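You operate a simulated robot arm through the tools that you are given. There is no shell and no other tool. Be economical: measure what you need, move in short steps, check, and stop when the job is done.

Carry out the task below with a simulated robot arm. There is one attempt and no reset: what you move stays moved.

Task
Gauge all three swatches and leave the carriage over the thickest one.
Fine: hold the plunger down on each till the reading stands; the swatches stay in their bays.

Only the result counts: the job must be done as asked and must still hold three seconds after the hand-in. Knocking over, shifting, dropping, spilling or breaking anything else fails it.

Robot
A 5-joint arm with a two-finger parallel gripper on a trunk, on a base that drives. Base frame: it is fixed to the floor where the robot stands at the start and does not move with it; the origin is under the middle of the robot, x ahead of it, y to its left, z up; the surface under the hand at the start is at about z = 900. Readings come in mm, rad, newtons and seconds.
It reaches about 1134 mm from its shoulder. Its first joint turns from -2.601 to 2.601 rad. Places, roughly: fusing lever [500, 700, 1200]; fusing tray [400, 800, 900]; gauge carriage [600, 100, 1000]; gauge plunger [500, 0, 1000]. Payload 1.57 kg.
The TCP is the grasp point between the finger pads, 30 mm short of the fingertips. In the tool frame z runs along the fingers and y along their closing line. The gripper opens to 110 mm. The fingers are 24 mm wide and 12 mm thick; the gripper's body (48 by 112 mm) begins 78 mm behind the TCP.
Orientation is told as [roll, pitch, yaw] about the base's x, y, z axes, in that order, counted from this pose: with the fingers straight down and closing along the base's y, the tool's x points along the base's -x, its y along +y and its z along -z.

Tools
- The arm moves only by the tool send_rows. Its argument "series" is one flat list of numbers, 7 for each row, row after row: the shift along the tool's x, y, z in units of 300 mm (1.0 is 300 mm), then the turn, a rotation vector about the tool's x, y, z in units of 45 degrees (1.0 is 45 degrees), then the gripper command, from -1 (fully open) to 1 (shut), values between in proportion. In form: [dx, dy, dz, wx, wy, wz, claw, dx, dy, dz, wx, wy, wz, claw, ...]. A call has 1 to 8 rows; each row is the pose to reach, as a shift and turn from the pose commanded when the call began, along the tool's axes at that moment. A call with a number of a shift or a turn outside -1 to 1 is refused whole. A row lasts 0.2 s, in which the tool goes at most 50 mm and 0.15 rad; a call with a longer step from one row to the next is refused whole, and so is a gripper value outside its range. Where a pose cannot be reached the arm comes as near as it can. A force on the tool above 90 N (or 10 N above the force at the start of the call, whichever is more), or a blocked arm, ends the call early, and 0.2 s more pass. The fingers move at their own pace (about 72 mm/s each) and stop on an object; they squeeze with about 23 N. The grip force told is the motor's: it shows also when the fingers shut on nothing. Time passes only in rows, and 0.2 s behind the last, so rows that repeat a pose let the fingers close. The reply holds the time, the measured pose of the TCP, the force on the tool along the base axes, the opening and the grip force, in the units named above and with some noise, with the torque about the TCP (base axes, N m) and any sound that the robot's microphone picked up.
- Cameras (640 x 400 px; columns grow to the right, rows downward): "scene" is now at [20.5, 210, 1844.7]; the picture's right is [0.10, -0.99, 0.00], its down [-0.87, -0.09, -0.48] and it looks along [0.48, 0.05, -0.88] (base axes); focal length 284 px, centre (320, 200). "wrist" rides on the gripper at [70, 16, -141] in the tool frame; the picture's right is [-0.23, 0.97, 0.00], its down [-0.86, -0.20, -0.48] and it looks along [-0.47, -0.11, 0.88] (tool axes); focal length 222 px, centre (320, 200). There is no depth. A picture from a camera that has moved, and an enlarged one, comes with that camera's place and axes in the base frame and with its lens. The place of the scene camera against the robot may be out by one fixed shift of up to 18 mm in any direction.
- camera(camera): a new picture of that camera. The clock stands still meanwhile.
- slide_trunk(by): slides the trunk up (or, below 0, down) by that many mm; the arm and the scene camera ride with it, the base frame stays. It gives what a move gives, with no picture.
- roll_base(legs): drives the robot by 1 to 6 legs, each [ahead, turn to the left] in mm and rad, along the robot's own axes; the way and the turn of a leg run together, so that a leg with both is an arc; at most 1500 mm and 3.142 rad a leg. The arm and the cameras ride along, it lands a little off, and it stops where it bumps. It gives what a move gives.
- aim_head(pan, tilt): turns the head with the scene camera to pan (to the left, within 2.705 rad either way) and tilt (down, from -0.506 to 1.204), counted from straight ahead of the robot. It gives what a move gives.
- close_up(camera, box): a new picture of the part [left, top, right, bottom] of that camera's present view, enlarged. The clock stands still meanwhile.
- finish_job(): hands the job in; it is judged then, once.

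Go step by step. Nothing tells you exact positions but the pictures and the camera data: compare them with the known pose of the tool, close in by small moves and look again before you grip or let go. The budget is 120 turns and 98 pictures, counting those below and the enlarged ones. Unless the task says otherwise, let go and move clear before handing in, and close with one line.

The tools are called after "Emit:" by a JSON object that holds its "name" and its "arguments". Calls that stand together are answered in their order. send_rows: Moves the arm, as the interface text tells. Its arguments: {"type":"object","properties":{"series":{"type":"array"}},"required":["series"]} The other tools are called the same way: slide_trunk (by) slides the trunk up or down; roll_base (legs) drives the base; aim_head (pan, tilt) turns the head that bears the scene camera; camera (camera) takes a picture; close_up (camera, box) takes an enlarged picture of a part of a camera's view; finish_job () hands the job in.

At the start:

```text
time: 0.0
ee_pos: [671.8, 125.3, 1156.1]
tool_rot: [0.0, 0.001, -0.005]
ft_force: [0.6, -1.1, -0.4]
torque: [0.01, 0.02, 0.03]
gripper_width: 110.1
grasp_force: 0.1
trunk travel left (down, up): [-889.0, 81.0]
robot x, y, heading: [-1.7, 41.4, 0.005]
head pan, tilt: [0.103, 1.07]
```

scene: 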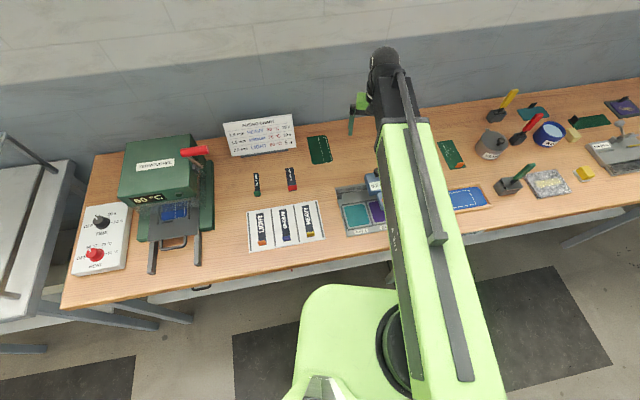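
wrist: 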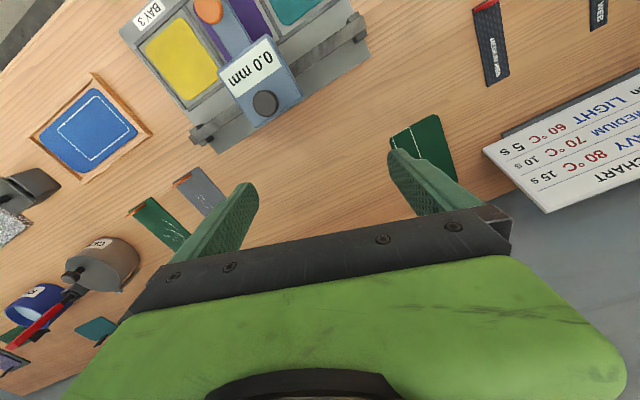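

The gauge is in the wrist view: a tray with three bays, and a carriage on a rail reading 0.0 mm. I'll look closer at it.

Emit:
{"name": "close_up", "arguments": {"camera": "wrist", "box": [100, 0, 400, 188]}}

Emit:
{"name": "close_up", "arguments": {"camera": "scene", "box": [320, 150, 420, 250]}}

```text
2.13 times, centred on (250, 94) of wrist
camera zoom: at [602.5, 143.1, 1297.1], right [0.23, 0.97, 0.0], down [0.85, -0.2, 0.48], along [0.47, -0.11, -0.88], focal length 473 px, centre (469, 426)
```

zoom: 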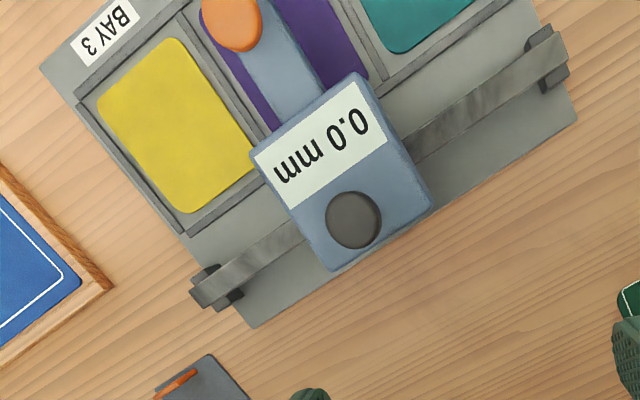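

```text
4.00 times, centred on (370, 200) of scene
camera zoom: at [20.5, 210.0, 1844.7], right [0.1, -0.99, 0.0], down [-0.87, -0.09, -0.48], along [0.48, 0.05, -0.88], focal length 1136 px, centre (120, 200)
```

zoom: 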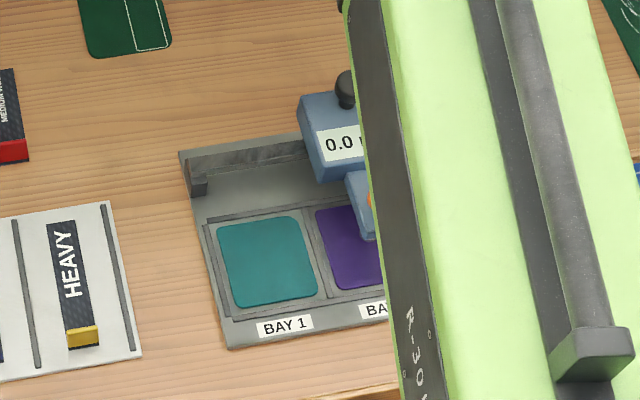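

Knob is about (615,72) and plunger about (505,32); the gauge is turned about 17°. I'll move the tool back for a second view to triangulate.

Emit:
{"name": "send_rows", "arguments": {"series": [0.16, 0, 0, 0, 0, 0, -1, 0.32, 0, 0, 0, 0, 0, -1, 0.48, 0, 0, 0, 0, 0, -1, 0.6, 0, 0, 0, 0, 0, -1, 0.6, 0, 0, 0, 0, 0, -1]}}

Emit:
{"name": "camera", "arguments": {"camera": "wrist"}}

Emit:
{"name": "camera", "arguments": {"camera": "scene"}}

```text
time: 1.2
ee_pos: [561.7, 136.4, 1156.3]
tool_rot: [0.001, 0.002, -0.005]
ft_force: [0.3, -0.4, -0.8]
torque: [0.0, -0.03, 0.01]
gripper_width: 110.1
grasp_force: 0.1
out of reach, approached as far as the arm can: row 3, 4, 5
trunk travel left (down, up): [-889.0, 81.0]
robot x, y, heading: [-4.2, 40.0, -0.003]
head pan, tilt: [0.103, 1.07]
```

```text
93 pictures are left
camera wrist: at [492.3, 154.3, 1297.2], right [0.23, 0.97, 0.0], down [0.85, -0.2, 0.48], along [0.46, -0.11, -0.88], focal length 222 px, centre (320, 200)
```

wrist: 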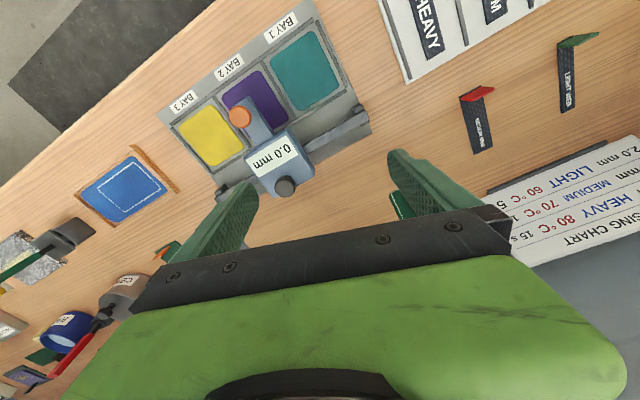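

```text
92 pictures are left
camera scene: at [20.7, 210.4, 1844.6], right [0.1, -0.99, 0.0], down [-0.87, -0.09, -0.48], along [0.48, 0.05, -0.88], focal length 284 px, centre (320, 200)
```

scene: 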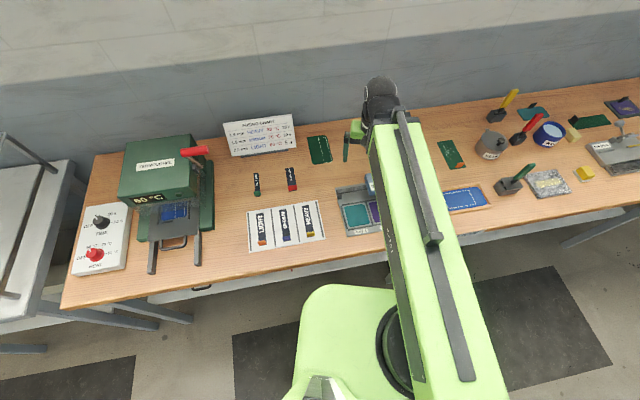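

Triangulated: knob top about (614,73,1001), plunger button about (511,40,982). I'll zoom in for detail.

Emit:
{"name": "close_up", "arguments": {"camera": "wrist", "box": [150, 0, 390, 210]}}

```text
1.90 times, centred on (270, 105) of wrist
camera zoom: at [492.3, 154.3, 1297.2], right [0.23, 0.97, 0.0], down [0.85, -0.2, 0.48], along [0.46, -0.11, -0.88], focal length 423 px, centre (415, 381)
```

zoom: 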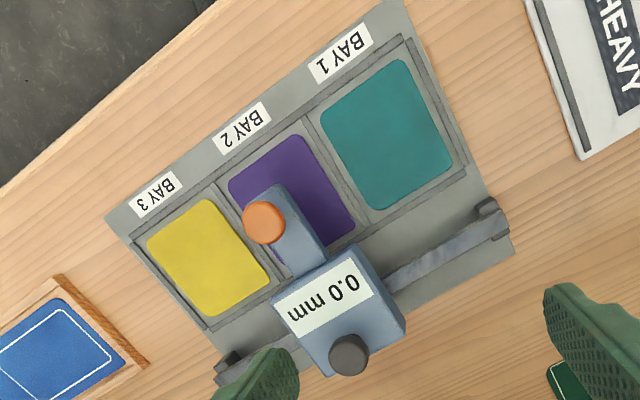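

Bay centres are about (476,135), (504,45), (533,-46), 95 mm apart along (0.30,-0.95). The plunger is too near for the arm with the tool straight down, so I'll drive back a bit.

Emit:
{"name": "roll_base", "arguments": {"legs": [[-170, 0]]}}

Emit:
{"name": "camera", "arguments": {"camera": "scene"}}

Emit:
{"name": "camera", "arguments": {"camera": "wrist"}}

```text
time: 2.6
ee_pos: [392.2, 138.5, 1155.5]
tool_rot: [0.0, 0.0, -0.003]
ft_force: [-0.3, 0.3, 1.3]
torque: [0.02, -0.05, 0.0]
gripper_width: 110.0
grasp_force: 0.1
trunk travel left (down, up): [-889.0, 81.0]
robot x, y, heading: [-173.3, 46.9, 0.0]
head pan, tilt: [0.103, 1.07]
```

```text
90 pictures are left
camera scene: at [-150.1, 210.1, 1844.7], right [0.1, -0.99, 0.0], down [-0.87, -0.09, -0.48], along [0.48, 0.05, -0.88], focal length 284 px, centre (320, 200)
```

scene: 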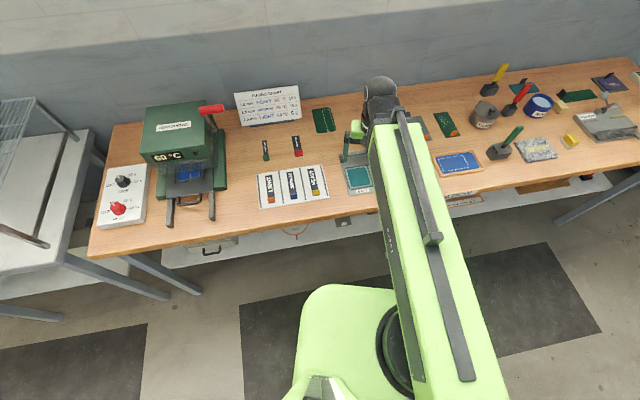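

```text
89 pictures are left
camera wrist: at [322.5, 154.3, 1297.9], right [0.23, 0.97, 0.0], down [0.85, -0.2, 0.48], along [0.47, -0.11, -0.88], focal length 222 px, centre (320, 200)
```

wrist: 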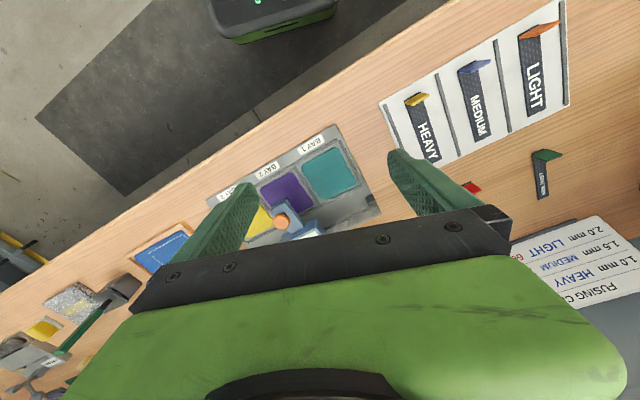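

I'll move over the plunger with the gripper shut and yawed to line up with the gauge.

Emit:
{"name": "send_rows", "arguments": {"series": [-0.1, -0.0825, 0, 0, 0, -0.1, 1, -0.2, -0.165, 0, 0, 0, -0.2, 1, -0.3, -0.2475, 0, 0, 0, -0.3, 1, -0.4, -0.327, 0, 0, 0, -0.387, 1, -0.4, -0.327, 0.12, 0, 0, -0.387, 1, -0.4, -0.327, 0.2, 0, 0, -0.387, 1, -0.4, -0.327, 0.2, 0, 0, -0.387, 1]}}

Emit:
{"name": "camera", "arguments": {"camera": "wrist"}}

Emit:
{"name": "camera", "arguments": {"camera": "scene"}}

```text
time: 4.2
ee_pos: [513.1, 37.5, 1155.6]
tool_rot: [0.0, 0.002, 0.299]
ft_force: [0.0, 0.0, 0.3]
torque: [-0.03, 0.0, 0.0]
gripper_width: 0.0
grasp_force: 21.5
out of reach, approached as far as the arm can: row 5, 6, 7
trunk travel left (down, up): [-889.0, 81.0]
robot x, y, heading: [-167.8, 46.0, 0.004]
head pan, tilt: [0.103, 1.07]
```

```text
88 pictures are left
camera wrist: at [443.4, 33.1, 1297.4], right [-0.07, 1.0, 0.0], down [0.88, 0.06, 0.48], along [0.48, 0.03, -0.88], focal length 222 px, centre (320, 200)
```

wrist: 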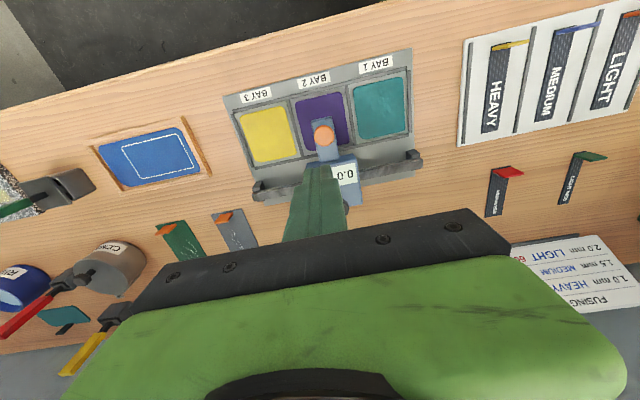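

```text
87 pictures are left
camera scene: at [-147.8, 210.2, 1844.6], right [0.1, -0.99, 0.0], down [-0.87, -0.09, -0.48], along [0.48, 0.05, -0.88], focal length 284 px, centre (320, 200)
```

scene: 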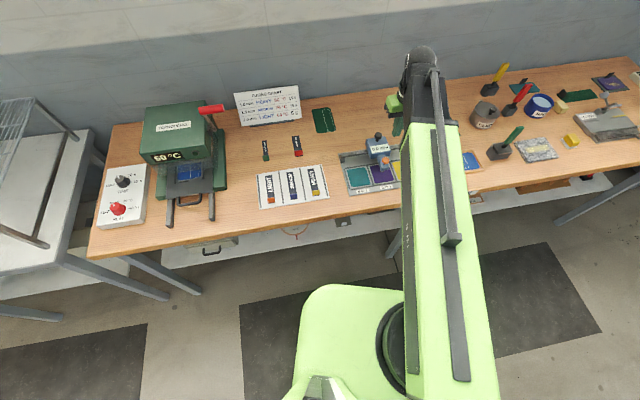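

The arm can't go lower at this trunk height, so I'll raise the arm a little and lower the trunk.

Emit:
{"name": "send_rows", "arguments": {"series": [0, 0, -0.16, 0, 0, 0, 1, 0, 0, -0.32, 0, 0, 0, 1, 0, 0, -0.48, 0, 0, 0, 1, 0, 0, -0.48, 0, 0, 0, 1]}}

Emit:
{"name": "slide_trunk", "arguments": {"by": -220}}

Emit:
{"name": "camera", "arguments": {"camera": "scene"}}

```text
time: 5.2
ee_pos: [505.9, 35.8, 1156.5]
tool_rot: [-0.001, 0.002, 0.301]
ft_force: [0.1, 0.8, 0.5]
torque: [-0.04, 0.0, 0.0]
gripper_width: 0.3
grasp_force: 21.4
out of reach, approached as far as the arm can: row 1, 2, 3, 4
trunk travel left (down, up): [-889.0, 81.0]
robot x, y, heading: [-170.5, 43.6, 0.003]
head pan, tilt: [0.103, 1.07]
```

```text
time: 6.8
ee_pos: [503.7, 36.3, 1012.3]
tool_rot: [-0.001, 0.001, 0.3]
ft_force: [-19.6, 1.5, 42.1]
torque: [0.14, 0.29, -0.02]
gripper_width: 0.1
grasp_force: 21.3
trunk travel left (down, up): [-742.0, 228.0]
robot x, y, heading: [-167.8, 43.5, 0.001]
head pan, tilt: [0.103, 1.07]
heard: click
stopped: the force on the tool passed its limit at 235 N (the readings are from after the stop); the commanded pose is now the measured one
```

```text
86 pictures are left
camera scene: at [-153.0, 210.1, 1698.2], right [0.1, -0.99, 0.0], down [-0.87, -0.09, -0.48], along [0.48, 0.05, -0.88], focal length 284 px, centre (320, 200)
```

scene: 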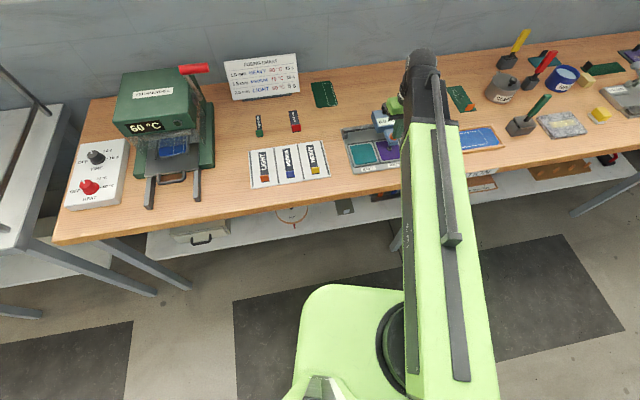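

The trunk descent met the plunger with too much force and stopped; I'll check the state and the reading.

Emit:
{"name": "close_up", "arguments": {"camera": "scene", "box": [340, 80, 440, 180]}}

Emit:
{"name": "camera", "arguments": {"camera": "wrist"}}

```text
4.00 times, centred on (390, 130) of scene
camera zoom: at [-153.0, 210.1, 1698.2], right [0.1, -0.99, 0.0], down [-0.87, -0.09, -0.48], along [0.48, 0.05, -0.88], focal length 1136 px, centre (40, 480)
```

zoom: 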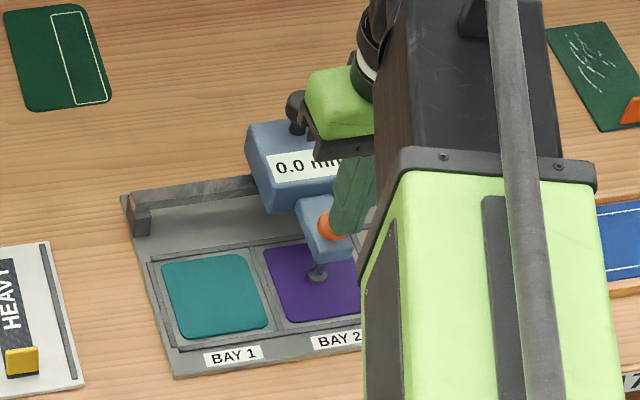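

```text
84 pictures are left
camera wrist: at [431.9, 31.9, 1152.9], right [-0.07, 1.0, 0.0], down [0.88, 0.06, 0.48], along [0.48, 0.03, -0.88], focal length 222 px, centre (320, 200)
```

wrist: 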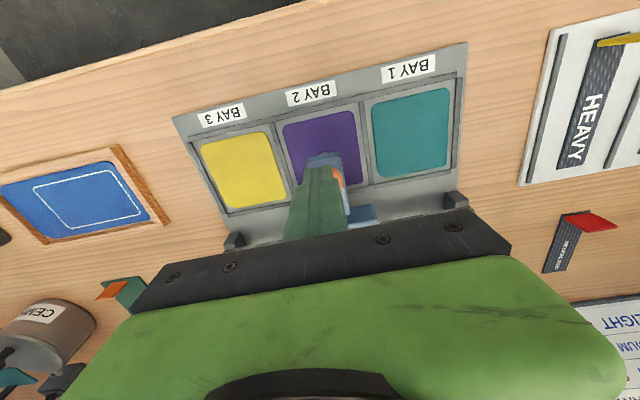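

Nothing looks shifted. I'll back off 40 mm up and test whether the arm itself can move vertically.

Emit:
{"name": "slide_trunk", "arguments": {"by": 40}}

Emit:
{"name": "send_rows", "arguments": {"series": [-0.02, 0.01, 0, 0, 0, 0, 1, -0.02, 0.01, 0.033, 0, 0, 0, 1, -0.02, 0.01, 0.033, 0, 0, 0, 1]}}

Emit:
{"name": "close_up", "arguments": {"camera": "scene", "box": [340, 80, 440, 180]}}

Emit:
{"name": "camera", "arguments": {"camera": "wrist"}}

```text
time: 7.6
ee_pos: [509.3, 34.5, 1049.1]
tool_rot: [-0.001, -0.006, 0.301]
ft_force: [0.3, 0.1, 0.4]
torque: [-0.03, -0.01, 0.0]
gripper_width: 0.0
grasp_force: 21.4
trunk travel left (down, up): [-782.0, 188.0]
robot x, y, heading: [-171.1, 42.9, 0.004]
head pan, tilt: [0.103, 1.07]
```

```text
time: 8.4
ee_pos: [514.7, 41.7, 1048.8]
tool_rot: [-0.001, -0.003, 0.301]
ft_force: [0.1, 0.5, -0.3]
torque: [-0.02, -0.05, 0.01]
gripper_width: 0.0
grasp_force: 20.5
out of reach, approached as far as the arm can: row 2, 3
trunk travel left (down, up): [-782.0, 188.0]
robot x, y, heading: [-171.1, 43.4, -0.0]
head pan, tilt: [0.103, 1.07]
```

```text
4.00 times, centred on (390, 130) of scene
camera zoom: at [-147.5, 210.1, 1737.6], right [0.1, -0.99, 0.0], down [-0.87, -0.09, -0.48], along [0.48, 0.05, -0.88], focal length 1136 px, centre (40, 480)
```

zoom: 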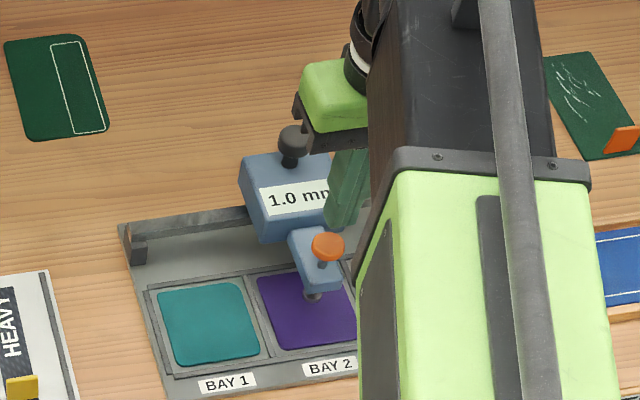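

```text
82 pictures are left
camera wrist: at [442.4, 36.3, 1189.8], right [-0.07, 1.0, 0.0], down [0.87, 0.06, 0.48], along [0.48, 0.03, -0.88], focal length 222 px, centre (320, 200)
```

wrist: 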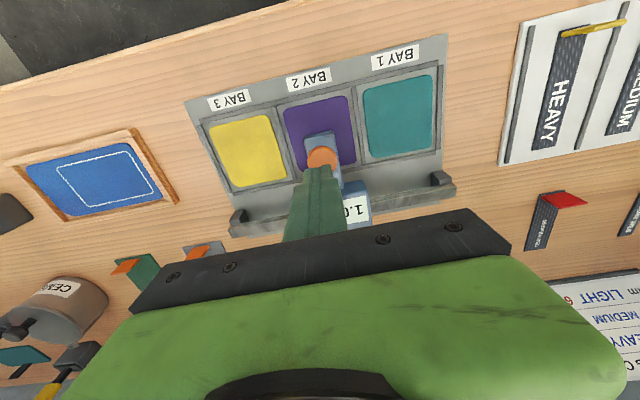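

The display now reads 1.0 mm, so that press registered on bay 2. The tool's z comes from the trunk alone. I'll centre on the plunger and press again gently to confirm that the reading stands.

Emit:
{"name": "send_rows", "arguments": {"series": [0.0167, 0, 0, 0, 0, 0, 1, 0.0167, 0, 0, 0, 0, 0, 1]}}

Emit:
{"name": "slide_trunk", "arguments": {"by": -28}}

Emit:
{"name": "slide_trunk", "arguments": {"by": -4}}

Emit:
{"name": "close_up", "arguments": {"camera": "scene", "box": [340, 80, 440, 180]}}

```text
time: 9.0
ee_pos: [510.5, 39.4, 1049.3]
tool_rot: [-0.001, -0.005, 0.302]
ft_force: [0.4, 0.1, -0.1]
torque: [0.02, 0.01, 0.0]
gripper_width: 0.0
grasp_force: 21.4
trunk travel left (down, up): [-782.0, 188.0]
robot x, y, heading: [-173.7, 42.7, 0.006]
head pan, tilt: [0.103, 1.07]
```

```text
time: 9.7
ee_pos: [508.9, 38.4, 1021.2]
tool_rot: [-0.002, -0.004, 0.301]
ft_force: [0.0, 1.3, 2.2]
torque: [0.03, 0.01, 0.01]
gripper_width: 0.0
grasp_force: 21.5
trunk travel left (down, up): [-754.0, 216.0]
robot x, y, heading: [-173.1, 45.5, 0.003]
head pan, tilt: [0.103, 1.07]
```

```text
time: 10.2
ee_pos: [508.6, 39.4, 1017.4]
tool_rot: [-0.003, -0.006, 0.3]
ft_force: [1.1, 1.0, 2.3]
torque: [0.02, -0.04, 0.02]
gripper_width: 0.3
grasp_force: 21.5
trunk travel left (down, up): [-750.0, 220.0]
robot x, y, heading: [-169.6, 44.9, 0.002]
head pan, tilt: [0.103, 1.07]
heard: click
```

```text
4.00 times, centred on (390, 130) of scene
camera zoom: at [-147.6, 210.1, 1705.6], right [0.1, -0.99, 0.0], down [-0.87, -0.09, -0.48], along [0.48, 0.05, -0.88], focal length 1136 px, centre (40, 480)
```

zoom: 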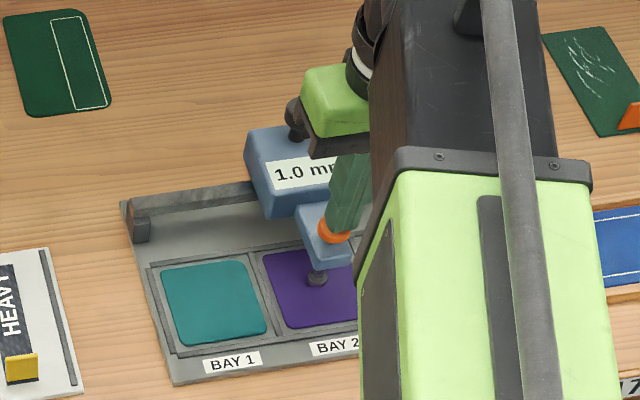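

Click at a light touch. I'll hold it down for a while and check the reading.

Emit:
{"name": "send_rows", "arguments": {"series": [0, 0, 0, 0, 0, 0, 1, 0, 0, 0, 0, 0, 0, 1, 0, 0, 0, 0, 0, 0, 1, 0, 0, 0, 0, 0, 0, 1, 0, 0, 0, 0, 0, 0, 1, 0, 0, 0, 0, 0, 0, 1, 0, 0, 0, 0, 0, 0, 1, 0, 0, 0, 0, 0, 0, 1]}}

Emit:
{"name": "close_up", "arguments": {"camera": "scene", "box": [340, 80, 440, 180]}}

```text
time: 12.0
ee_pos: [509.6, 39.7, 1016.8]
tool_rot: [-0.002, -0.005, 0.301]
ft_force: [0.5, 0.5, 2.6]
torque: [0.01, -0.03, 0.01]
gripper_width: 0.0
grasp_force: 21.3
trunk travel left (down, up): [-750.0, 220.0]
robot x, y, heading: [-170.5, 43.3, -0.002]
head pan, tilt: [0.103, 1.07]
```

```text
4.00 times, centred on (390, 130) of scene
camera zoom: at [-147.6, 210.1, 1705.6], right [0.1, -0.99, 0.0], down [-0.87, -0.09, -0.48], along [0.48, 0.05, -0.88], focal length 1136 px, centre (40, 480)
```

zoom: 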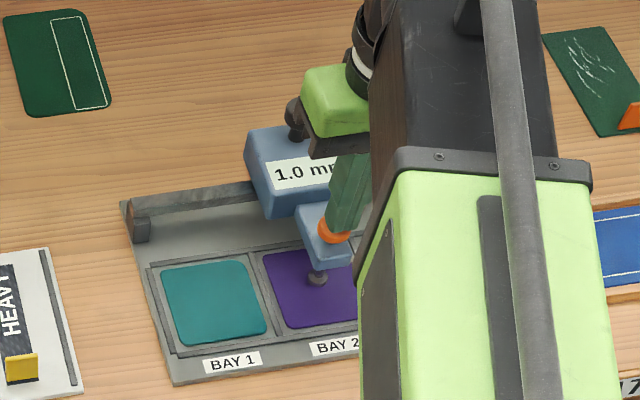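

Bay 2 stands at 1.0 mm. Next I'll raise, go over the knob with the fingers partly open and look.

Emit:
{"name": "slide_trunk", "arguments": {"by": 80}}

Emit:
{"name": "send_rows", "arguments": {"series": [-0.122, 0, 0, 0, 0, 0, -0.2, -0.244, 0, 0, 0, 0, 0, -0.2, -0.365, 0.003, 0, 0, 0, 0, -0.2, -0.365, 0.003, 0, 0, 0, 0, -0.2]}}

Emit:
{"name": "close_up", "arguments": {"camera": "scene", "box": [340, 80, 440, 180]}}

Emit:
{"name": "camera", "arguments": {"camera": "wrist"}}

```text
time: 13.2
ee_pos: [508.9, 38.4, 1096.4]
tool_rot: [-0.003, -0.006, 0.301]
ft_force: [0.1, 0.7, 0.5]
torque: [-0.04, 0.01, 0.0]
gripper_width: 0.0
grasp_force: 20.9
trunk travel left (down, up): [-830.0, 140.0]
robot x, y, heading: [-171.1, 46.4, 0.001]
head pan, tilt: [0.103, 1.07]
```

```text
time: 14.2
ee_pos: [614.5, 73.6, 1097.6]
tool_rot: [-0.003, -0.006, 0.3]
ft_force: [-0.4, 0.3, -0.2]
torque: [-0.01, 0.0, 0.01]
gripper_width: 65.8
grasp_force: 0.1
trunk travel left (down, up): [-830.0, 140.0]
robot x, y, heading: [-170.6, 42.5, 0.003]
head pan, tilt: [0.103, 1.07]
```

```text
4.00 times, centred on (390, 130) of scene
camera zoom: at [-148.0, 210.0, 1785.6], right [0.1, -0.99, 0.0], down [-0.87, -0.09, -0.48], along [0.48, 0.05, -0.88], focal length 1136 px, centre (40, 480)
```

zoom: 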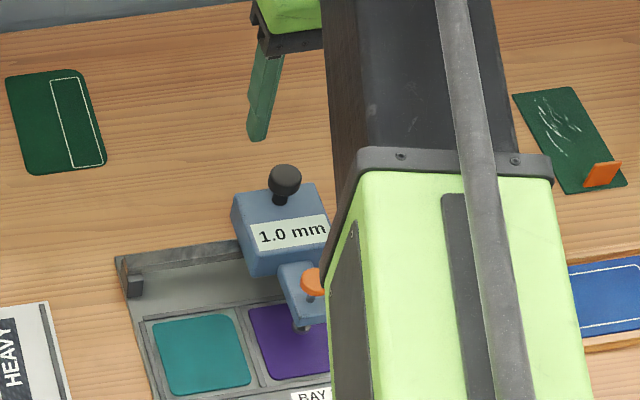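

```text
78 pictures are left
camera wrist: at [542.6, 68.9, 1238.0], right [-0.07, 1.0, 0.0], down [0.87, 0.06, 0.48], along [0.48, 0.03, -0.88], focal length 222 px, centre (320, 200)
```

wrist: 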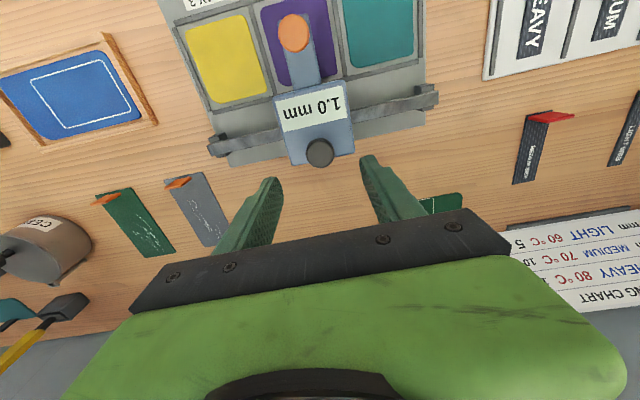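

Fingers are centred over the knob. I'll lower in stages.

Emit:
{"name": "slide_trunk", "arguments": {"by": -60}}

Emit:
{"name": "slide_trunk", "arguments": {"by": -18}}

Emit:
{"name": "close_up", "arguments": {"camera": "scene", "box": [340, 80, 440, 180]}}

Emit:
{"name": "camera", "arguments": {"camera": "wrist"}}

```text
time: 15.2
ee_pos: [613.9, 72.9, 1036.8]
tool_rot: [-0.001, -0.005, 0.3]
ft_force: [-0.1, -0.5, 0.3]
torque: [0.02, 0.0, 0.0]
gripper_width: 66.0
grasp_force: 0.0
trunk travel left (down, up): [-770.0, 200.0]
robot x, y, heading: [-174.0, 44.0, -0.001]
head pan, tilt: [0.103, 1.07]
```

```text
time: 15.9
ee_pos: [615.5, 72.7, 1017.7]
tool_rot: [-0.001, -0.005, 0.301]
ft_force: [-0.3, -0.1, 0.4]
torque: [-0.01, 0.02, 0.02]
gripper_width: 66.0
grasp_force: 0.1
trunk travel left (down, up): [-752.0, 218.0]
robot x, y, heading: [-171.6, 47.5, -0.004]
head pan, tilt: [0.103, 1.07]
```

```text
4.00 times, centred on (390, 130) of scene
camera zoom: at [-147.5, 210.0, 1707.6], right [0.1, -0.99, 0.0], down [-0.87, -0.09, -0.48], along [0.48, 0.05, -0.88], focal length 1136 px, centre (40, 480)
```

zoom: 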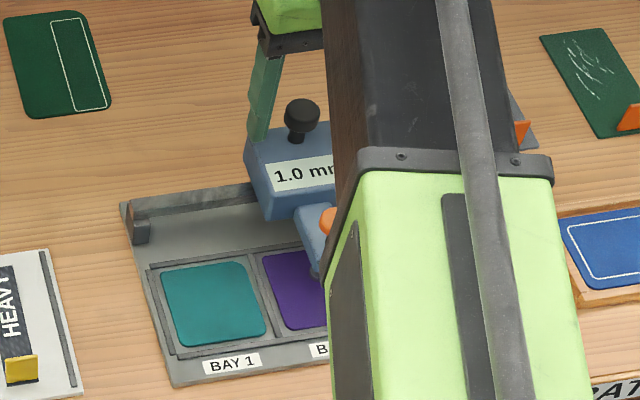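

```text
76 pictures are left
camera wrist: at [542.8, 68.7, 1159.8], right [-0.07, 1.0, 0.0], down [0.87, 0.06, 0.48], along [0.48, 0.03, -0.88], focal length 222 px, centre (320, 200)
```

wrist: 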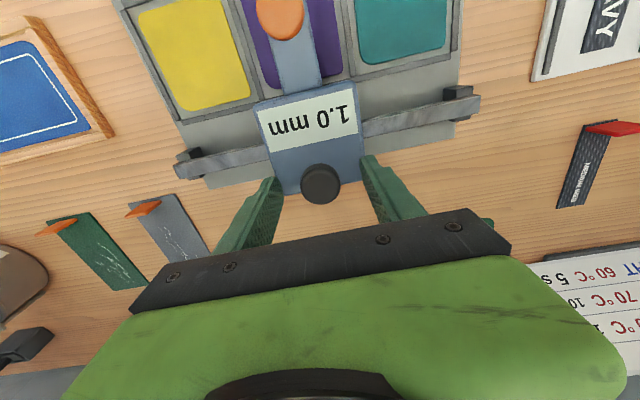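

The fingers straddle the knob; closing.

Emit:
{"name": "send_rows", "arguments": {"series": [0, 0, 0, 0, 0, 0, 0.6, 0, 0, 0, 0, 0, 0, 1, 0, 0, 0, 0, 0, 0, 1, 0, 0, 0, 0, 0, 0, 1]}}

Emit:
{"name": "camera", "arguments": {"camera": "wrist"}}

```text
time: 16.9
ee_pos: [614.6, 72.9, 1019.7]
tool_rot: [-0.002, -0.005, 0.301]
ft_force: [-0.5, 1.0, -0.7]
torque: [0.03, 0.02, 0.04]
gripper_width: 29.3
grasp_force: 39.4
trunk travel left (down, up): [-752.0, 218.0]
robot x, y, heading: [-170.1, 43.8, 0.002]
head pan, tilt: [0.103, 1.07]
```

```text
75 pictures are left
camera wrist: at [542.8, 68.9, 1159.8], right [-0.07, 1.0, 0.0], down [0.87, 0.06, 0.48], along [0.48, 0.03, -0.88], focal length 222 px, centre (320, 200)
```

wrist: 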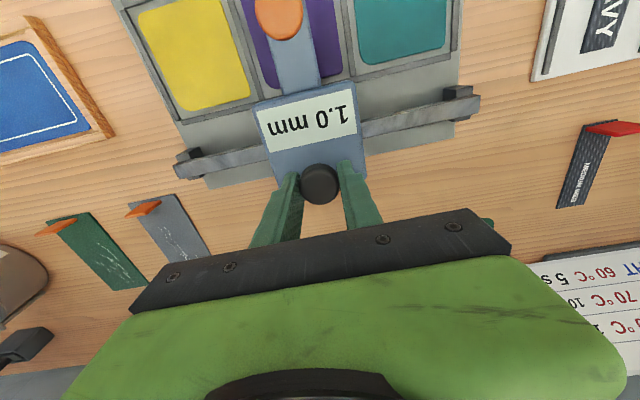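

Gripped at 29 mm. I'll slide along the rail toward bay 1 by about 93 mm.

Emit:
{"name": "send_rows", "arguments": {"series": [0, 0.06, 0, 0, 0, 0, 1, 0, 0.12, 0, 0, 0, 0, 1, 0, 0.18, 0, 0, 0, 0, 1, 0, 0.24, 0, 0, 0, 0, 1, 0, 0.28, 0, 0, 0, 0, 1, 0, 0.31, 0, 0, 0, 0, 1, 0, 0.31, 0, 0, 0, 0, 1]}}

Emit:
{"name": "camera", "arguments": {"camera": "wrist"}}

Emit:
{"name": "close_up", "arguments": {"camera": "scene", "box": [320, 80, 420, 180]}}

```text
time: 18.5
ee_pos: [588.1, 163.1, 1017.7]
tool_rot: [-0.002, -0.006, 0.301]
ft_force: [5.4, 4.9, 6.7]
torque: [0.17, -0.16, -0.01]
gripper_width: 29.2
grasp_force: 38.6
trunk travel left (down, up): [-752.0, 218.0]
robot x, y, heading: [-173.7, 41.3, 0.002]
head pan, tilt: [0.103, 1.07]
```

```text
74 pictures are left
camera wrist: at [515.5, 159.0, 1159.7], right [-0.07, 1.0, 0.0], down [0.87, 0.06, 0.48], along [0.48, 0.03, -0.88], focal length 222 px, centre (320, 200)
```

wrist: 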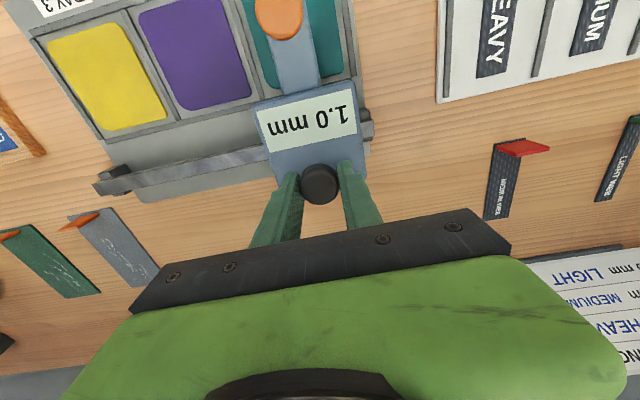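

```text
4.00 times, centred on (370, 130) of scene
camera zoom: at [-147.4, 210.6, 1707.6], right [0.1, -0.99, 0.0], down [-0.87, -0.09, -0.48], along [0.48, 0.05, -0.88], focal length 1136 px, centre (120, 480)
```

zoom: 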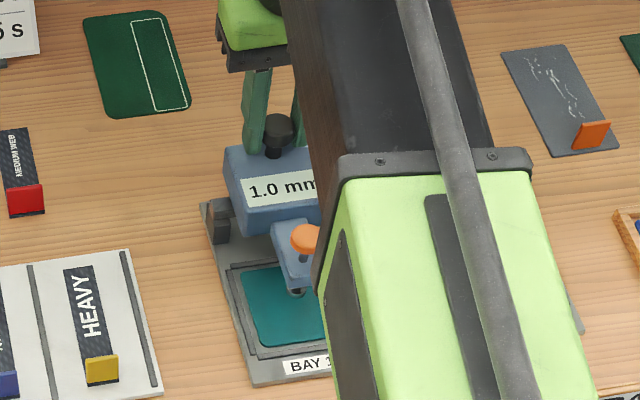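

The carriage is over bay 1. I'll release, raise, go to the plunger at about (483,130) and close the fingers.

Emit:
{"name": "send_rows", "arguments": {"series": [0, 0, 0, 0, 0, 0, -0.2, 0, 0, 0, 0, 0, 0, -0.2, 0, 0, 0, 0, 0, 0, -0.2]}}

Emit:
{"name": "slide_trunk", "arguments": {"by": 78}}

Emit:
{"name": "send_rows", "arguments": {"series": [0.122, 0, 0, 0, 0, 0, 0, 0.244, 0, 0, 0, 0, 0, 0.5, 0.363, 0, 0, 0, 0, 0, 1, 0.363, 0, 0, 0, 0, 0, 1, 0.363, 0, 0, 0, 0, 0, 1]}}

Emit:
{"name": "camera", "arguments": {"camera": "wrist"}}

```text
time: 19.3
ee_pos: [587.1, 162.4, 1019.9]
tool_rot: [-0.001, -0.005, 0.3]
ft_force: [0.5, 0.2, 0.2]
torque: [-0.02, 0.0, 0.0]
gripper_width: 65.9
grasp_force: 0.1
trunk travel left (down, up): [-752.0, 218.0]
robot x, y, heading: [-171.9, 48.2, 0.003]
head pan, tilt: [0.103, 1.07]
```

```text
time: 20.4
ee_pos: [586.7, 163.4, 1097.5]
tool_rot: [-0.001, -0.004, 0.301]
ft_force: [-0.2, 0.1, -0.7]
torque: [0.0, -0.01, -0.03]
gripper_width: 65.9
grasp_force: 0.1
trunk travel left (down, up): [-830.0, 140.0]
robot x, y, heading: [-168.9, 46.7, 0.001]
head pan, tilt: [0.103, 1.07]
```

```text
time: 21.6
ee_pos: [482.2, 132.3, 1096.5]
tool_rot: [-0.001, -0.005, 0.3]
ft_force: [-0.4, 0.1, 0.5]
torque: [0.01, 0.02, -0.01]
gripper_width: 0.2
grasp_force: 21.1
trunk travel left (down, up): [-830.0, 140.0]
robot x, y, heading: [-171.9, 43.1, 0.0]
head pan, tilt: [0.103, 1.07]
```

```text
72 pictures are left
camera wrist: at [409.9, 127.7, 1237.9], right [-0.07, 1.0, 0.0], down [0.87, 0.06, 0.48], along [0.48, 0.03, -0.88], focal length 222 px, centre (320, 200)
```

wrist: 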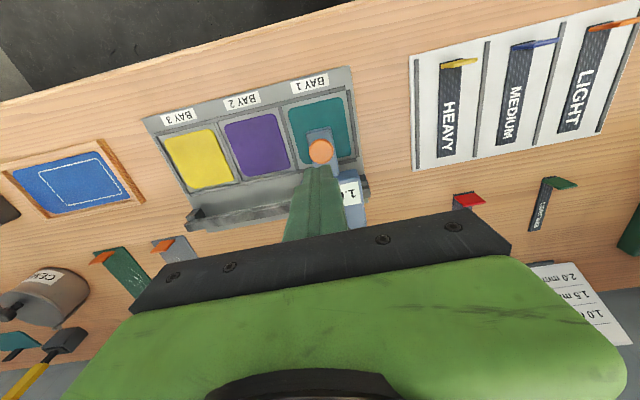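

Aligned over the plunger. I'll lower to the click height and hold.

Emit:
{"name": "slide_trunk", "arguments": {"by": -74}}

Emit:
{"name": "slide_trunk", "arguments": {"by": -6}}

Emit:
{"name": "send_rows", "arguments": {"series": [0, 0, 0, 0, 0, 0, 1, 0, 0, 0, 0, 0, 0, 1, 0, 0, 0, 0, 0, 0, 1, 0, 0, 0, 0, 0, 0, 1, 0, 0, 0, 0, 0, 0, 1, 0, 0, 0, 0, 0, 0, 1, 0, 0, 0, 0, 0, 0, 1, 0, 0, 0, 0, 0, 0, 1]}}

Emit:
{"name": "close_up", "arguments": {"camera": "scene", "box": [320, 80, 420, 180]}}

```text
time: 22.7
ee_pos: [482.1, 132.3, 1024.2]
tool_rot: [-0.001, -0.006, 0.301]
ft_force: [0.3, 0.6, 1.3]
torque: [0.02, 0.0, 0.03]
gripper_width: 0.2
grasp_force: 21.7
trunk travel left (down, up): [-756.0, 214.0]
robot x, y, heading: [-171.2, 46.9, -0.0]
head pan, tilt: [0.103, 1.07]
```

```text
time: 23.3
ee_pos: [482.2, 132.5, 1016.3]
tool_rot: [-0.001, -0.005, 0.3]
ft_force: [1.3, -0.1, 2.2]
torque: [0.01, 0.01, -0.01]
gripper_width: 0.0
grasp_force: 21.0
trunk travel left (down, up): [-750.0, 220.0]
robot x, y, heading: [-170.1, 43.9, -0.001]
head pan, tilt: [0.103, 1.07]
heard: click
```

```text
time: 25.1
ee_pos: [481.3, 131.8, 1016.8]
tool_rot: [-0.003, -0.005, 0.3]
ft_force: [0.9, -0.4, 2.7]
torque: [-0.01, -0.02, -0.01]
gripper_width: 0.2
grasp_force: 21.4
trunk travel left (down, up): [-750.0, 220.0]
robot x, y, heading: [-174.3, 43.8, 0.004]
head pan, tilt: [0.103, 1.07]
```

```text
4.00 times, centred on (370, 130) of scene
camera zoom: at [-147.6, 210.1, 1705.6], right [0.1, -0.99, 0.0], down [-0.87, -0.09, -0.48], along [0.48, 0.05, -0.88], focal length 1136 px, centre (120, 480)
```

zoom: 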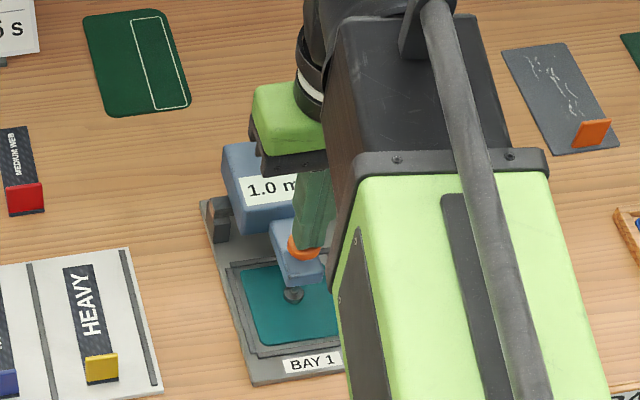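

It still shows 1.0. That may be real or stale, so I'll hold longer and re-read.

Emit:
{"name": "send_rows", "arguments": {"series": [0, 0, 0, 0, 0, 0, 1, 0, 0, 0, 0, 0, 0, 1, 0, 0, 0, 0, 0, 0, 1, 0, 0, 0, 0, 0, 0, 1, 0, 0, 0, 0, 0, 0, 1, 0, 0, 0, 0, 0, 0, 1, 0, 0, 0, 0, 0, 0, 1, 0, 0, 0, 0, 0, 0, 1]}}

Emit:
{"name": "slide_trunk", "arguments": {"by": -2}}

Emit:
{"name": "close_up", "arguments": {"camera": "scene", "box": [320, 80, 420, 180]}}

```text
time: 26.9
ee_pos: [481.6, 131.8, 1017.8]
tool_rot: [-0.002, -0.005, 0.3]
ft_force: [0.7, 0.5, 2.4]
torque: [-0.01, -0.03, -0.01]
gripper_width: 0.2
grasp_force: 21.0
trunk travel left (down, up): [-750.0, 220.0]
robot x, y, heading: [-174.8, 42.0, 0.002]
head pan, tilt: [0.103, 1.07]
```

```text
time: 27.4
ee_pos: [481.3, 131.7, 1014.2]
tool_rot: [-0.003, -0.005, 0.301]
ft_force: [0.4, 0.1, 4.0]
torque: [0.02, 0.0, -0.02]
gripper_width: 0.3
grasp_force: 20.9
trunk travel left (down, up): [-748.0, 222.0]
robot x, y, heading: [-170.8, 45.6, 0.003]
head pan, tilt: [0.103, 1.07]
```

```text
4.00 times, centred on (370, 130) of scene
camera zoom: at [-147.6, 210.1, 1703.6], right [0.1, -0.99, 0.0], down [-0.87, -0.09, -0.48], along [0.48, 0.05, -0.88], focal length 1136 px, centre (120, 480)
```

zoom: 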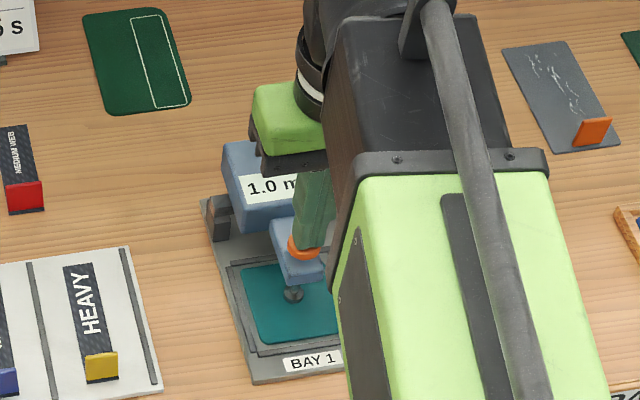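

To rule out an incomplete press, I'll press further in tiny steps until the plunger bottoms.

Emit:
{"name": "slide_trunk", "arguments": {"by": -2}}

Emit:
{"name": "slide_trunk", "arguments": {"by": -1.5}}

Emit:
{"name": "send_rows", "arguments": {"series": [0, 0, 0, 0, 0, 0, 1, 0, 0, 0, 0, 0, 0, 1, 0, 0, 0, 0, 0, 0, 1, 0, 0, 0, 0, 0, 0, 1, 0, 0, 0, 0, 0, 0, 1, 0, 0, 0, 0, 0, 0, 1, 0, 0, 0, 0, 0, 0, 1, 0, 0, 0, 0, 0, 0, 1]}}

Emit:
{"name": "close_up", "arguments": {"camera": "scene", "box": [320, 80, 420, 180]}}

```text
time: 27.9
ee_pos: [481.8, 132.1, 1012.8]
tool_rot: [-0.001, -0.006, 0.299]
ft_force: [0.6, 1.5, 3.2]
torque: [0.0, -0.04, -0.02]
gripper_width: 0.0
grasp_force: 21.1
trunk travel left (down, up): [-746.0, 224.0]
robot x, y, heading: [-172.4, 44.6, 0.003]
head pan, tilt: [0.103, 1.07]
```

```text
time: 28.4
ee_pos: [481.1, 132.3, 1012.3]
tool_rot: [-0.003, -0.008, 0.299]
ft_force: [7.0, 1.8, 21.6]
torque: [0.08, -0.18, -0.01]
gripper_width: 0.2
grasp_force: 21.3
trunk travel left (down, up): [-745.0, 225.0]
robot x, y, heading: [-169.7, 42.3, 0.0]
head pan, tilt: [0.103, 1.07]
```

```text
time: 30.2
ee_pos: [480.9, 132.1, 1011.8]
tool_rot: [-0.003, -0.005, 0.3]
ft_force: [10.4, 2.4, 27.0]
torque: [0.1, -0.28, -0.04]
gripper_width: 0.1
grasp_force: 21.1
trunk travel left (down, up): [-745.0, 225.0]
robot x, y, heading: [-168.4, 46.4, -0.002]
head pan, tilt: [0.103, 1.07]
```

```text
4.00 times, centred on (370, 130) of scene
camera zoom: at [-148.9, 210.0, 1700.2], right [0.1, -0.99, 0.0], down [-0.87, -0.09, -0.48], along [0.48, 0.05, -0.88], focal length 1136 px, centre (120, 480)
```

zoom: 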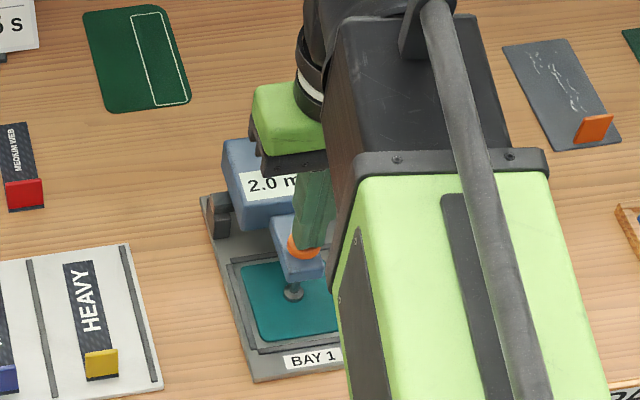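

Full press was needed: bay 1 now reads 2.0 mm. I'll hold a bit more to confirm it stands; bay 2 was pressed fully only briefly, so I'll re-gauge it properly.

Emit:
{"name": "send_rows", "arguments": {"series": [0, 0, 0, 0, 0, 0, 1, 0, 0, 0, 0, 0, 0, 1, 0, 0, 0, 0, 0, 0, 1, 0, 0, 0, 0, 0, 0, 1, 0, 0, 0, 0, 0, 0, 1, 0, 0, 0, 0, 0, 0, 1]}}

Emit:
{"name": "close_up", "arguments": {"camera": "scene", "box": [320, 80, 420, 180]}}

Emit:
{"name": "slide_trunk", "arguments": {"by": 85}}

Emit:
{"name": "send_rows", "arguments": {"series": [-0.122, 0, 0, 0, 0, 0, -0.2, -0.244, 0, 0, 0, 0, 0, -0.2, -0.363, 0, 0, 0, 0, 0, -0.2, -0.363, 0, 0, 0, 0, 0, -0.2]}}

Emit:
{"name": "camera", "arguments": {"camera": "wrist"}}

```text
time: 31.6
ee_pos: [481.9, 131.4, 1010.5]
tool_rot: [-0.001, -0.006, 0.3]
ft_force: [5.3, 1.5, 22.6]
torque: [0.07, -0.15, 0.02]
gripper_width: 0.0
grasp_force: 21.3
trunk travel left (down, up): [-745.0, 225.0]
robot x, y, heading: [-172.1, 45.8, 0.003]
head pan, tilt: [0.103, 1.07]
```

```text
4.00 times, centred on (370, 130) of scene
camera zoom: at [-149.1, 209.9, 1700.2], right [0.1, -0.99, 0.0], down [-0.87, -0.09, -0.48], along [0.48, 0.05, -0.88], focal length 1136 px, centre (120, 480)
```

zoom: 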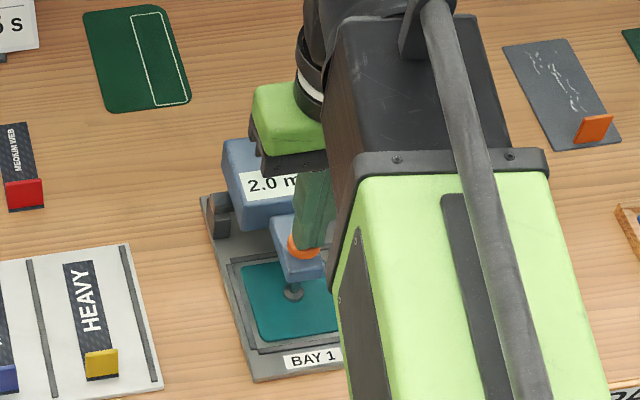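

```text
time: 32.8
ee_pos: [481.9, 132.3, 1096.7]
tool_rot: [-0.002, -0.005, 0.301]
ft_force: [0.0, -0.2, 0.1]
torque: [0.02, -0.02, 0.0]
gripper_width: 0.2
grasp_force: 21.5
trunk travel left (down, up): [-830.0, 140.0]
robot x, y, heading: [-172.3, 38.2, 0.0]
head pan, tilt: [0.103, 1.07]
```

```text
time: 33.8
ee_pos: [586.4, 164.5, 1096.5]
tool_rot: [-0.002, -0.007, 0.3]
ft_force: [0.4, 0.9, -0.1]
torque: [-0.02, 0.0, 0.02]
gripper_width: 66.0
grasp_force: 0.1
trunk travel left (down, up): [-830.0, 140.0]
robot x, y, heading: [-173.5, 43.3, -0.001]
head pan, tilt: [0.103, 1.07]
```

```text
67 pictures are left
camera wrist: at [514.5, 160.2, 1237.5], right [-0.07, 1.0, 0.0], down [0.87, 0.06, 0.48], along [0.48, 0.03, -0.88], focal length 222 px, centre (320, 200)
```

wrist: 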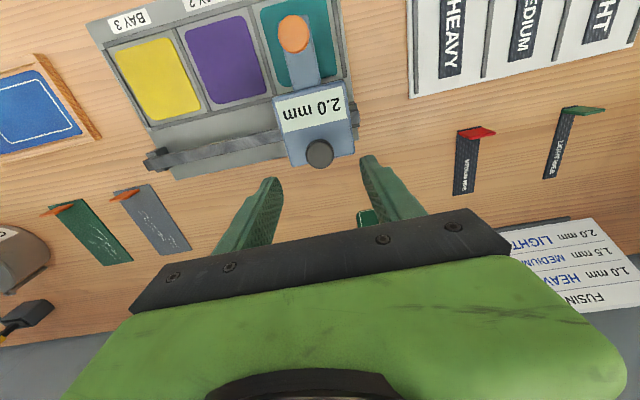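

Bay 1 stands at 2.0 mm. Now lower, grip the knob and slide back to bay 2.

Emit:
{"name": "slide_trunk", "arguments": {"by": -78}}

Emit:
{"name": "send_rows", "arguments": {"series": [0, 0, 0, 0, 0, 0, 0.6, 0, 0, 0, 0, 0, 0, 1, 0, 0, 0, 0, 0, 0, 1, 0, 0, 0, 0, 0, 0, 1]}}

Emit:
{"name": "send_rows", "arguments": {"series": [0, -0.06, 0, 0, 0, 0, 1, 0, -0.12, 0, 0, 0, 0, 1, 0, -0.18, 0, 0, 0, 0, 1, 0, -0.24, 0, 0, 0, 0, 1, 0, -0.28, 0, 0, 0, 0, 1, 0, -0.313, 0, 0, 0, 0, 1, 0, -0.313, 0, 0, 0, 0, 1]}}

Emit:
{"name": "camera", "arguments": {"camera": "wrist"}}

```text
time: 35.0
ee_pos: [585.4, 163.4, 1018.8]
tool_rot: [-0.001, -0.006, 0.301]
ft_force: [-0.3, -0.9, -0.1]
torque: [-0.03, 0.01, -0.02]
gripper_width: 66.0
grasp_force: 0.1
trunk travel left (down, up): [-752.0, 218.0]
robot x, y, heading: [-169.9, 42.9, 0.002]
head pan, tilt: [0.103, 1.07]
```

```text
time: 36.0
ee_pos: [586.4, 163.9, 1019.6]
tool_rot: [-0.002, -0.006, 0.301]
ft_force: [1.2, 0.4, 1.2]
torque: [-0.02, 0.06, 0.04]
gripper_width: 29.1
grasp_force: 38.7
trunk travel left (down, up): [-752.0, 218.0]
robot x, y, heading: [-171.1, 41.6, 0.0]
head pan, tilt: [0.103, 1.07]
```

```text
time: 37.6
ee_pos: [613.5, 72.9, 1018.9]
tool_rot: [-0.002, -0.001, 0.3]
ft_force: [-17.8, -5.9, -18.1]
torque: [-0.14, 0.27, 0.04]
gripper_width: 29.2
grasp_force: 39.1
trunk travel left (down, up): [-752.0, 218.0]
robot x, y, heading: [-172.7, 46.5, -0.003]
head pan, tilt: [0.103, 1.07]
```

```text
66 pictures are left
camera wrist: at [542.2, 69.9, 1159.5], right [-0.07, 1.0, 0.0], down [0.87, 0.06, 0.48], along [0.48, 0.03, -0.88], focal length 222 px, centre (320, 200)
```

wrist: 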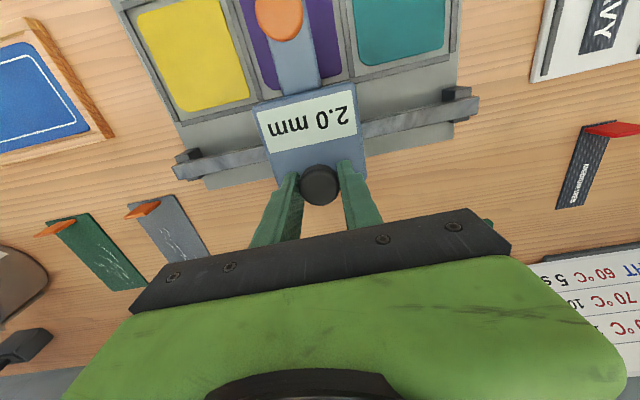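

Back at bay 2. Release, raise, go to the plunger.

Emit:
{"name": "send_rows", "arguments": {"series": [0, 0, 0, 0, 0, 0, -0.2, 0, 0, 0, 0, 0, 0, -0.2, 0, 0, 0, 0, 0, 0, -0.2]}}

Emit:
{"name": "slide_trunk", "arguments": {"by": 78}}

Emit:
{"name": "send_rows", "arguments": {"series": [0.122, 0, 0, 0, 0, 0, 0, 0.244, 0, 0, 0, 0, 0, 0.5, 0.363, 0, 0, 0, 0, 0, 1, 0.363, 0, 0, 0, 0, 0, 1, 0.363, 0, 0, 0, 0, 0, 1]}}

Emit:
{"name": "slide_trunk", "arguments": {"by": -74}}

Emit:
{"name": "slide_trunk", "arguments": {"by": -10}}

Emit:
{"name": "slide_trunk", "arguments": {"by": -1.5}}

Emit:
{"name": "send_rows", "arguments": {"series": [0, 0, 0, 0, 0, 0, 1, 0, 0, 0, 0, 0, 0, 1, 0, 0, 0, 0, 0, 0, 1, 0, 0, 0, 0, 0, 0, 1, 0, 0, 0, 0, 0, 0, 1, 0, 0, 0, 0, 0, 0, 1, 0, 0, 0, 0, 0, 0, 1, 0, 0, 0, 0, 0, 0, 1]}}

Emit:
{"name": "close_up", "arguments": {"camera": "scene", "box": [340, 80, 440, 180]}}

```text
time: 38.4
ee_pos: [614.9, 74.6, 1018.2]
tool_rot: [-0.001, -0.004, 0.299]
ft_force: [0.1, -0.7, -0.5]
torque: [0.0, -0.04, -0.01]
gripper_width: 66.1
grasp_force: 0.0
trunk travel left (down, up): [-752.0, 218.0]
robot x, y, heading: [-172.9, 42.4, -0.004]
head pan, tilt: [0.103, 1.07]
```

```text
time: 39.5
ee_pos: [614.9, 75.9, 1095.6]
tool_rot: [-0.002, -0.004, 0.301]
ft_force: [-0.4, 0.6, 0.7]
torque: [0.03, -0.01, 0.0]
gripper_width: 66.2
grasp_force: 0.0
trunk travel left (down, up): [-830.0, 140.0]
robot x, y, heading: [-171.0, 45.3, -0.0]
head pan, tilt: [0.103, 1.07]
```

```text
time: 40.7
ee_pos: [508.9, 42.7, 1095.7]
tool_rot: [-0.002, -0.005, 0.301]
ft_force: [-0.4, 0.4, -1.0]
torque: [0.0, 0.0, -0.04]
gripper_width: 0.1
grasp_force: 21.1
trunk travel left (down, up): [-830.0, 140.0]
robot x, y, heading: [-172.5, 40.5, 0.002]
head pan, tilt: [0.103, 1.07]
```

```text
time: 41.9
ee_pos: [509.5, 43.4, 1022.7]
tool_rot: [-0.002, -0.006, 0.301]
ft_force: [0.8, 0.4, 1.1]
torque: [0.02, -0.05, -0.04]
gripper_width: 0.0
grasp_force: 21.6
trunk travel left (down, up): [-756.0, 214.0]
robot x, y, heading: [-173.7, 44.6, 0.002]
head pan, tilt: [0.103, 1.07]
```

```text
time: 42.4
ee_pos: [507.8, 42.8, 1012.8]
tool_rot: [0.0, -0.006, 0.299]
ft_force: [2.3, 0.0, 8.8]
torque: [0.02, -0.03, 0.01]
gripper_width: 0.0
grasp_force: 20.6
trunk travel left (down, up): [-746.0, 224.0]
robot x, y, heading: [-172.0, 47.0, -0.0]
head pan, tilt: [0.103, 1.07]
heard: click
```

```text
time: 43.0
ee_pos: [507.1, 43.3, 1012.8]
tool_rot: [-0.001, -0.007, 0.3]
ft_force: [8.9, 1.0, 28.0]
torque: [0.03, -0.21, 0.01]
gripper_width: 0.0
grasp_force: 21.6
trunk travel left (down, up): [-744.0, 226.0]
robot x, y, heading: [-170.8, 45.1, -0.0]
head pan, tilt: [0.103, 1.07]
```

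```text
time: 44.8
ee_pos: [507.8, 42.9, 1012.1]
tool_rot: [-0.001, -0.007, 0.3]
ft_force: [10.7, 2.1, 33.7]
torque: [0.07, -0.29, -0.01]
gripper_width: 0.0
grasp_force: 21.6
trunk travel left (down, up): [-744.0, 226.0]
robot x, y, heading: [-173.1, 47.9, 0.001]
head pan, tilt: [0.103, 1.07]
```

```text
4.00 times, centred on (390, 130) of scene
camera zoom: at [-149.5, 210.4, 1699.6], right [0.1, -0.99, 0.0], down [-0.87, -0.09, -0.48], along [0.48, 0.05, -0.88], focal length 1136 px, centre (40, 480)
```

zoom: 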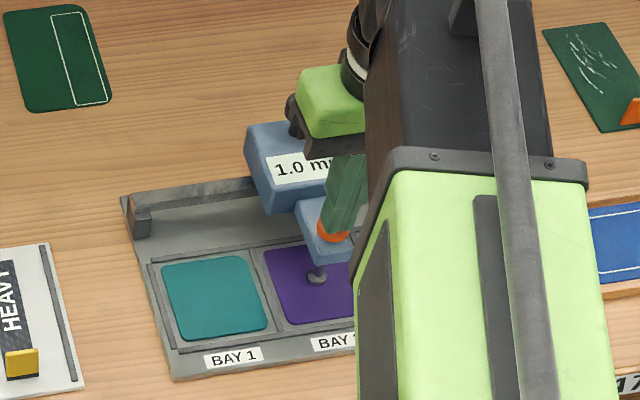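

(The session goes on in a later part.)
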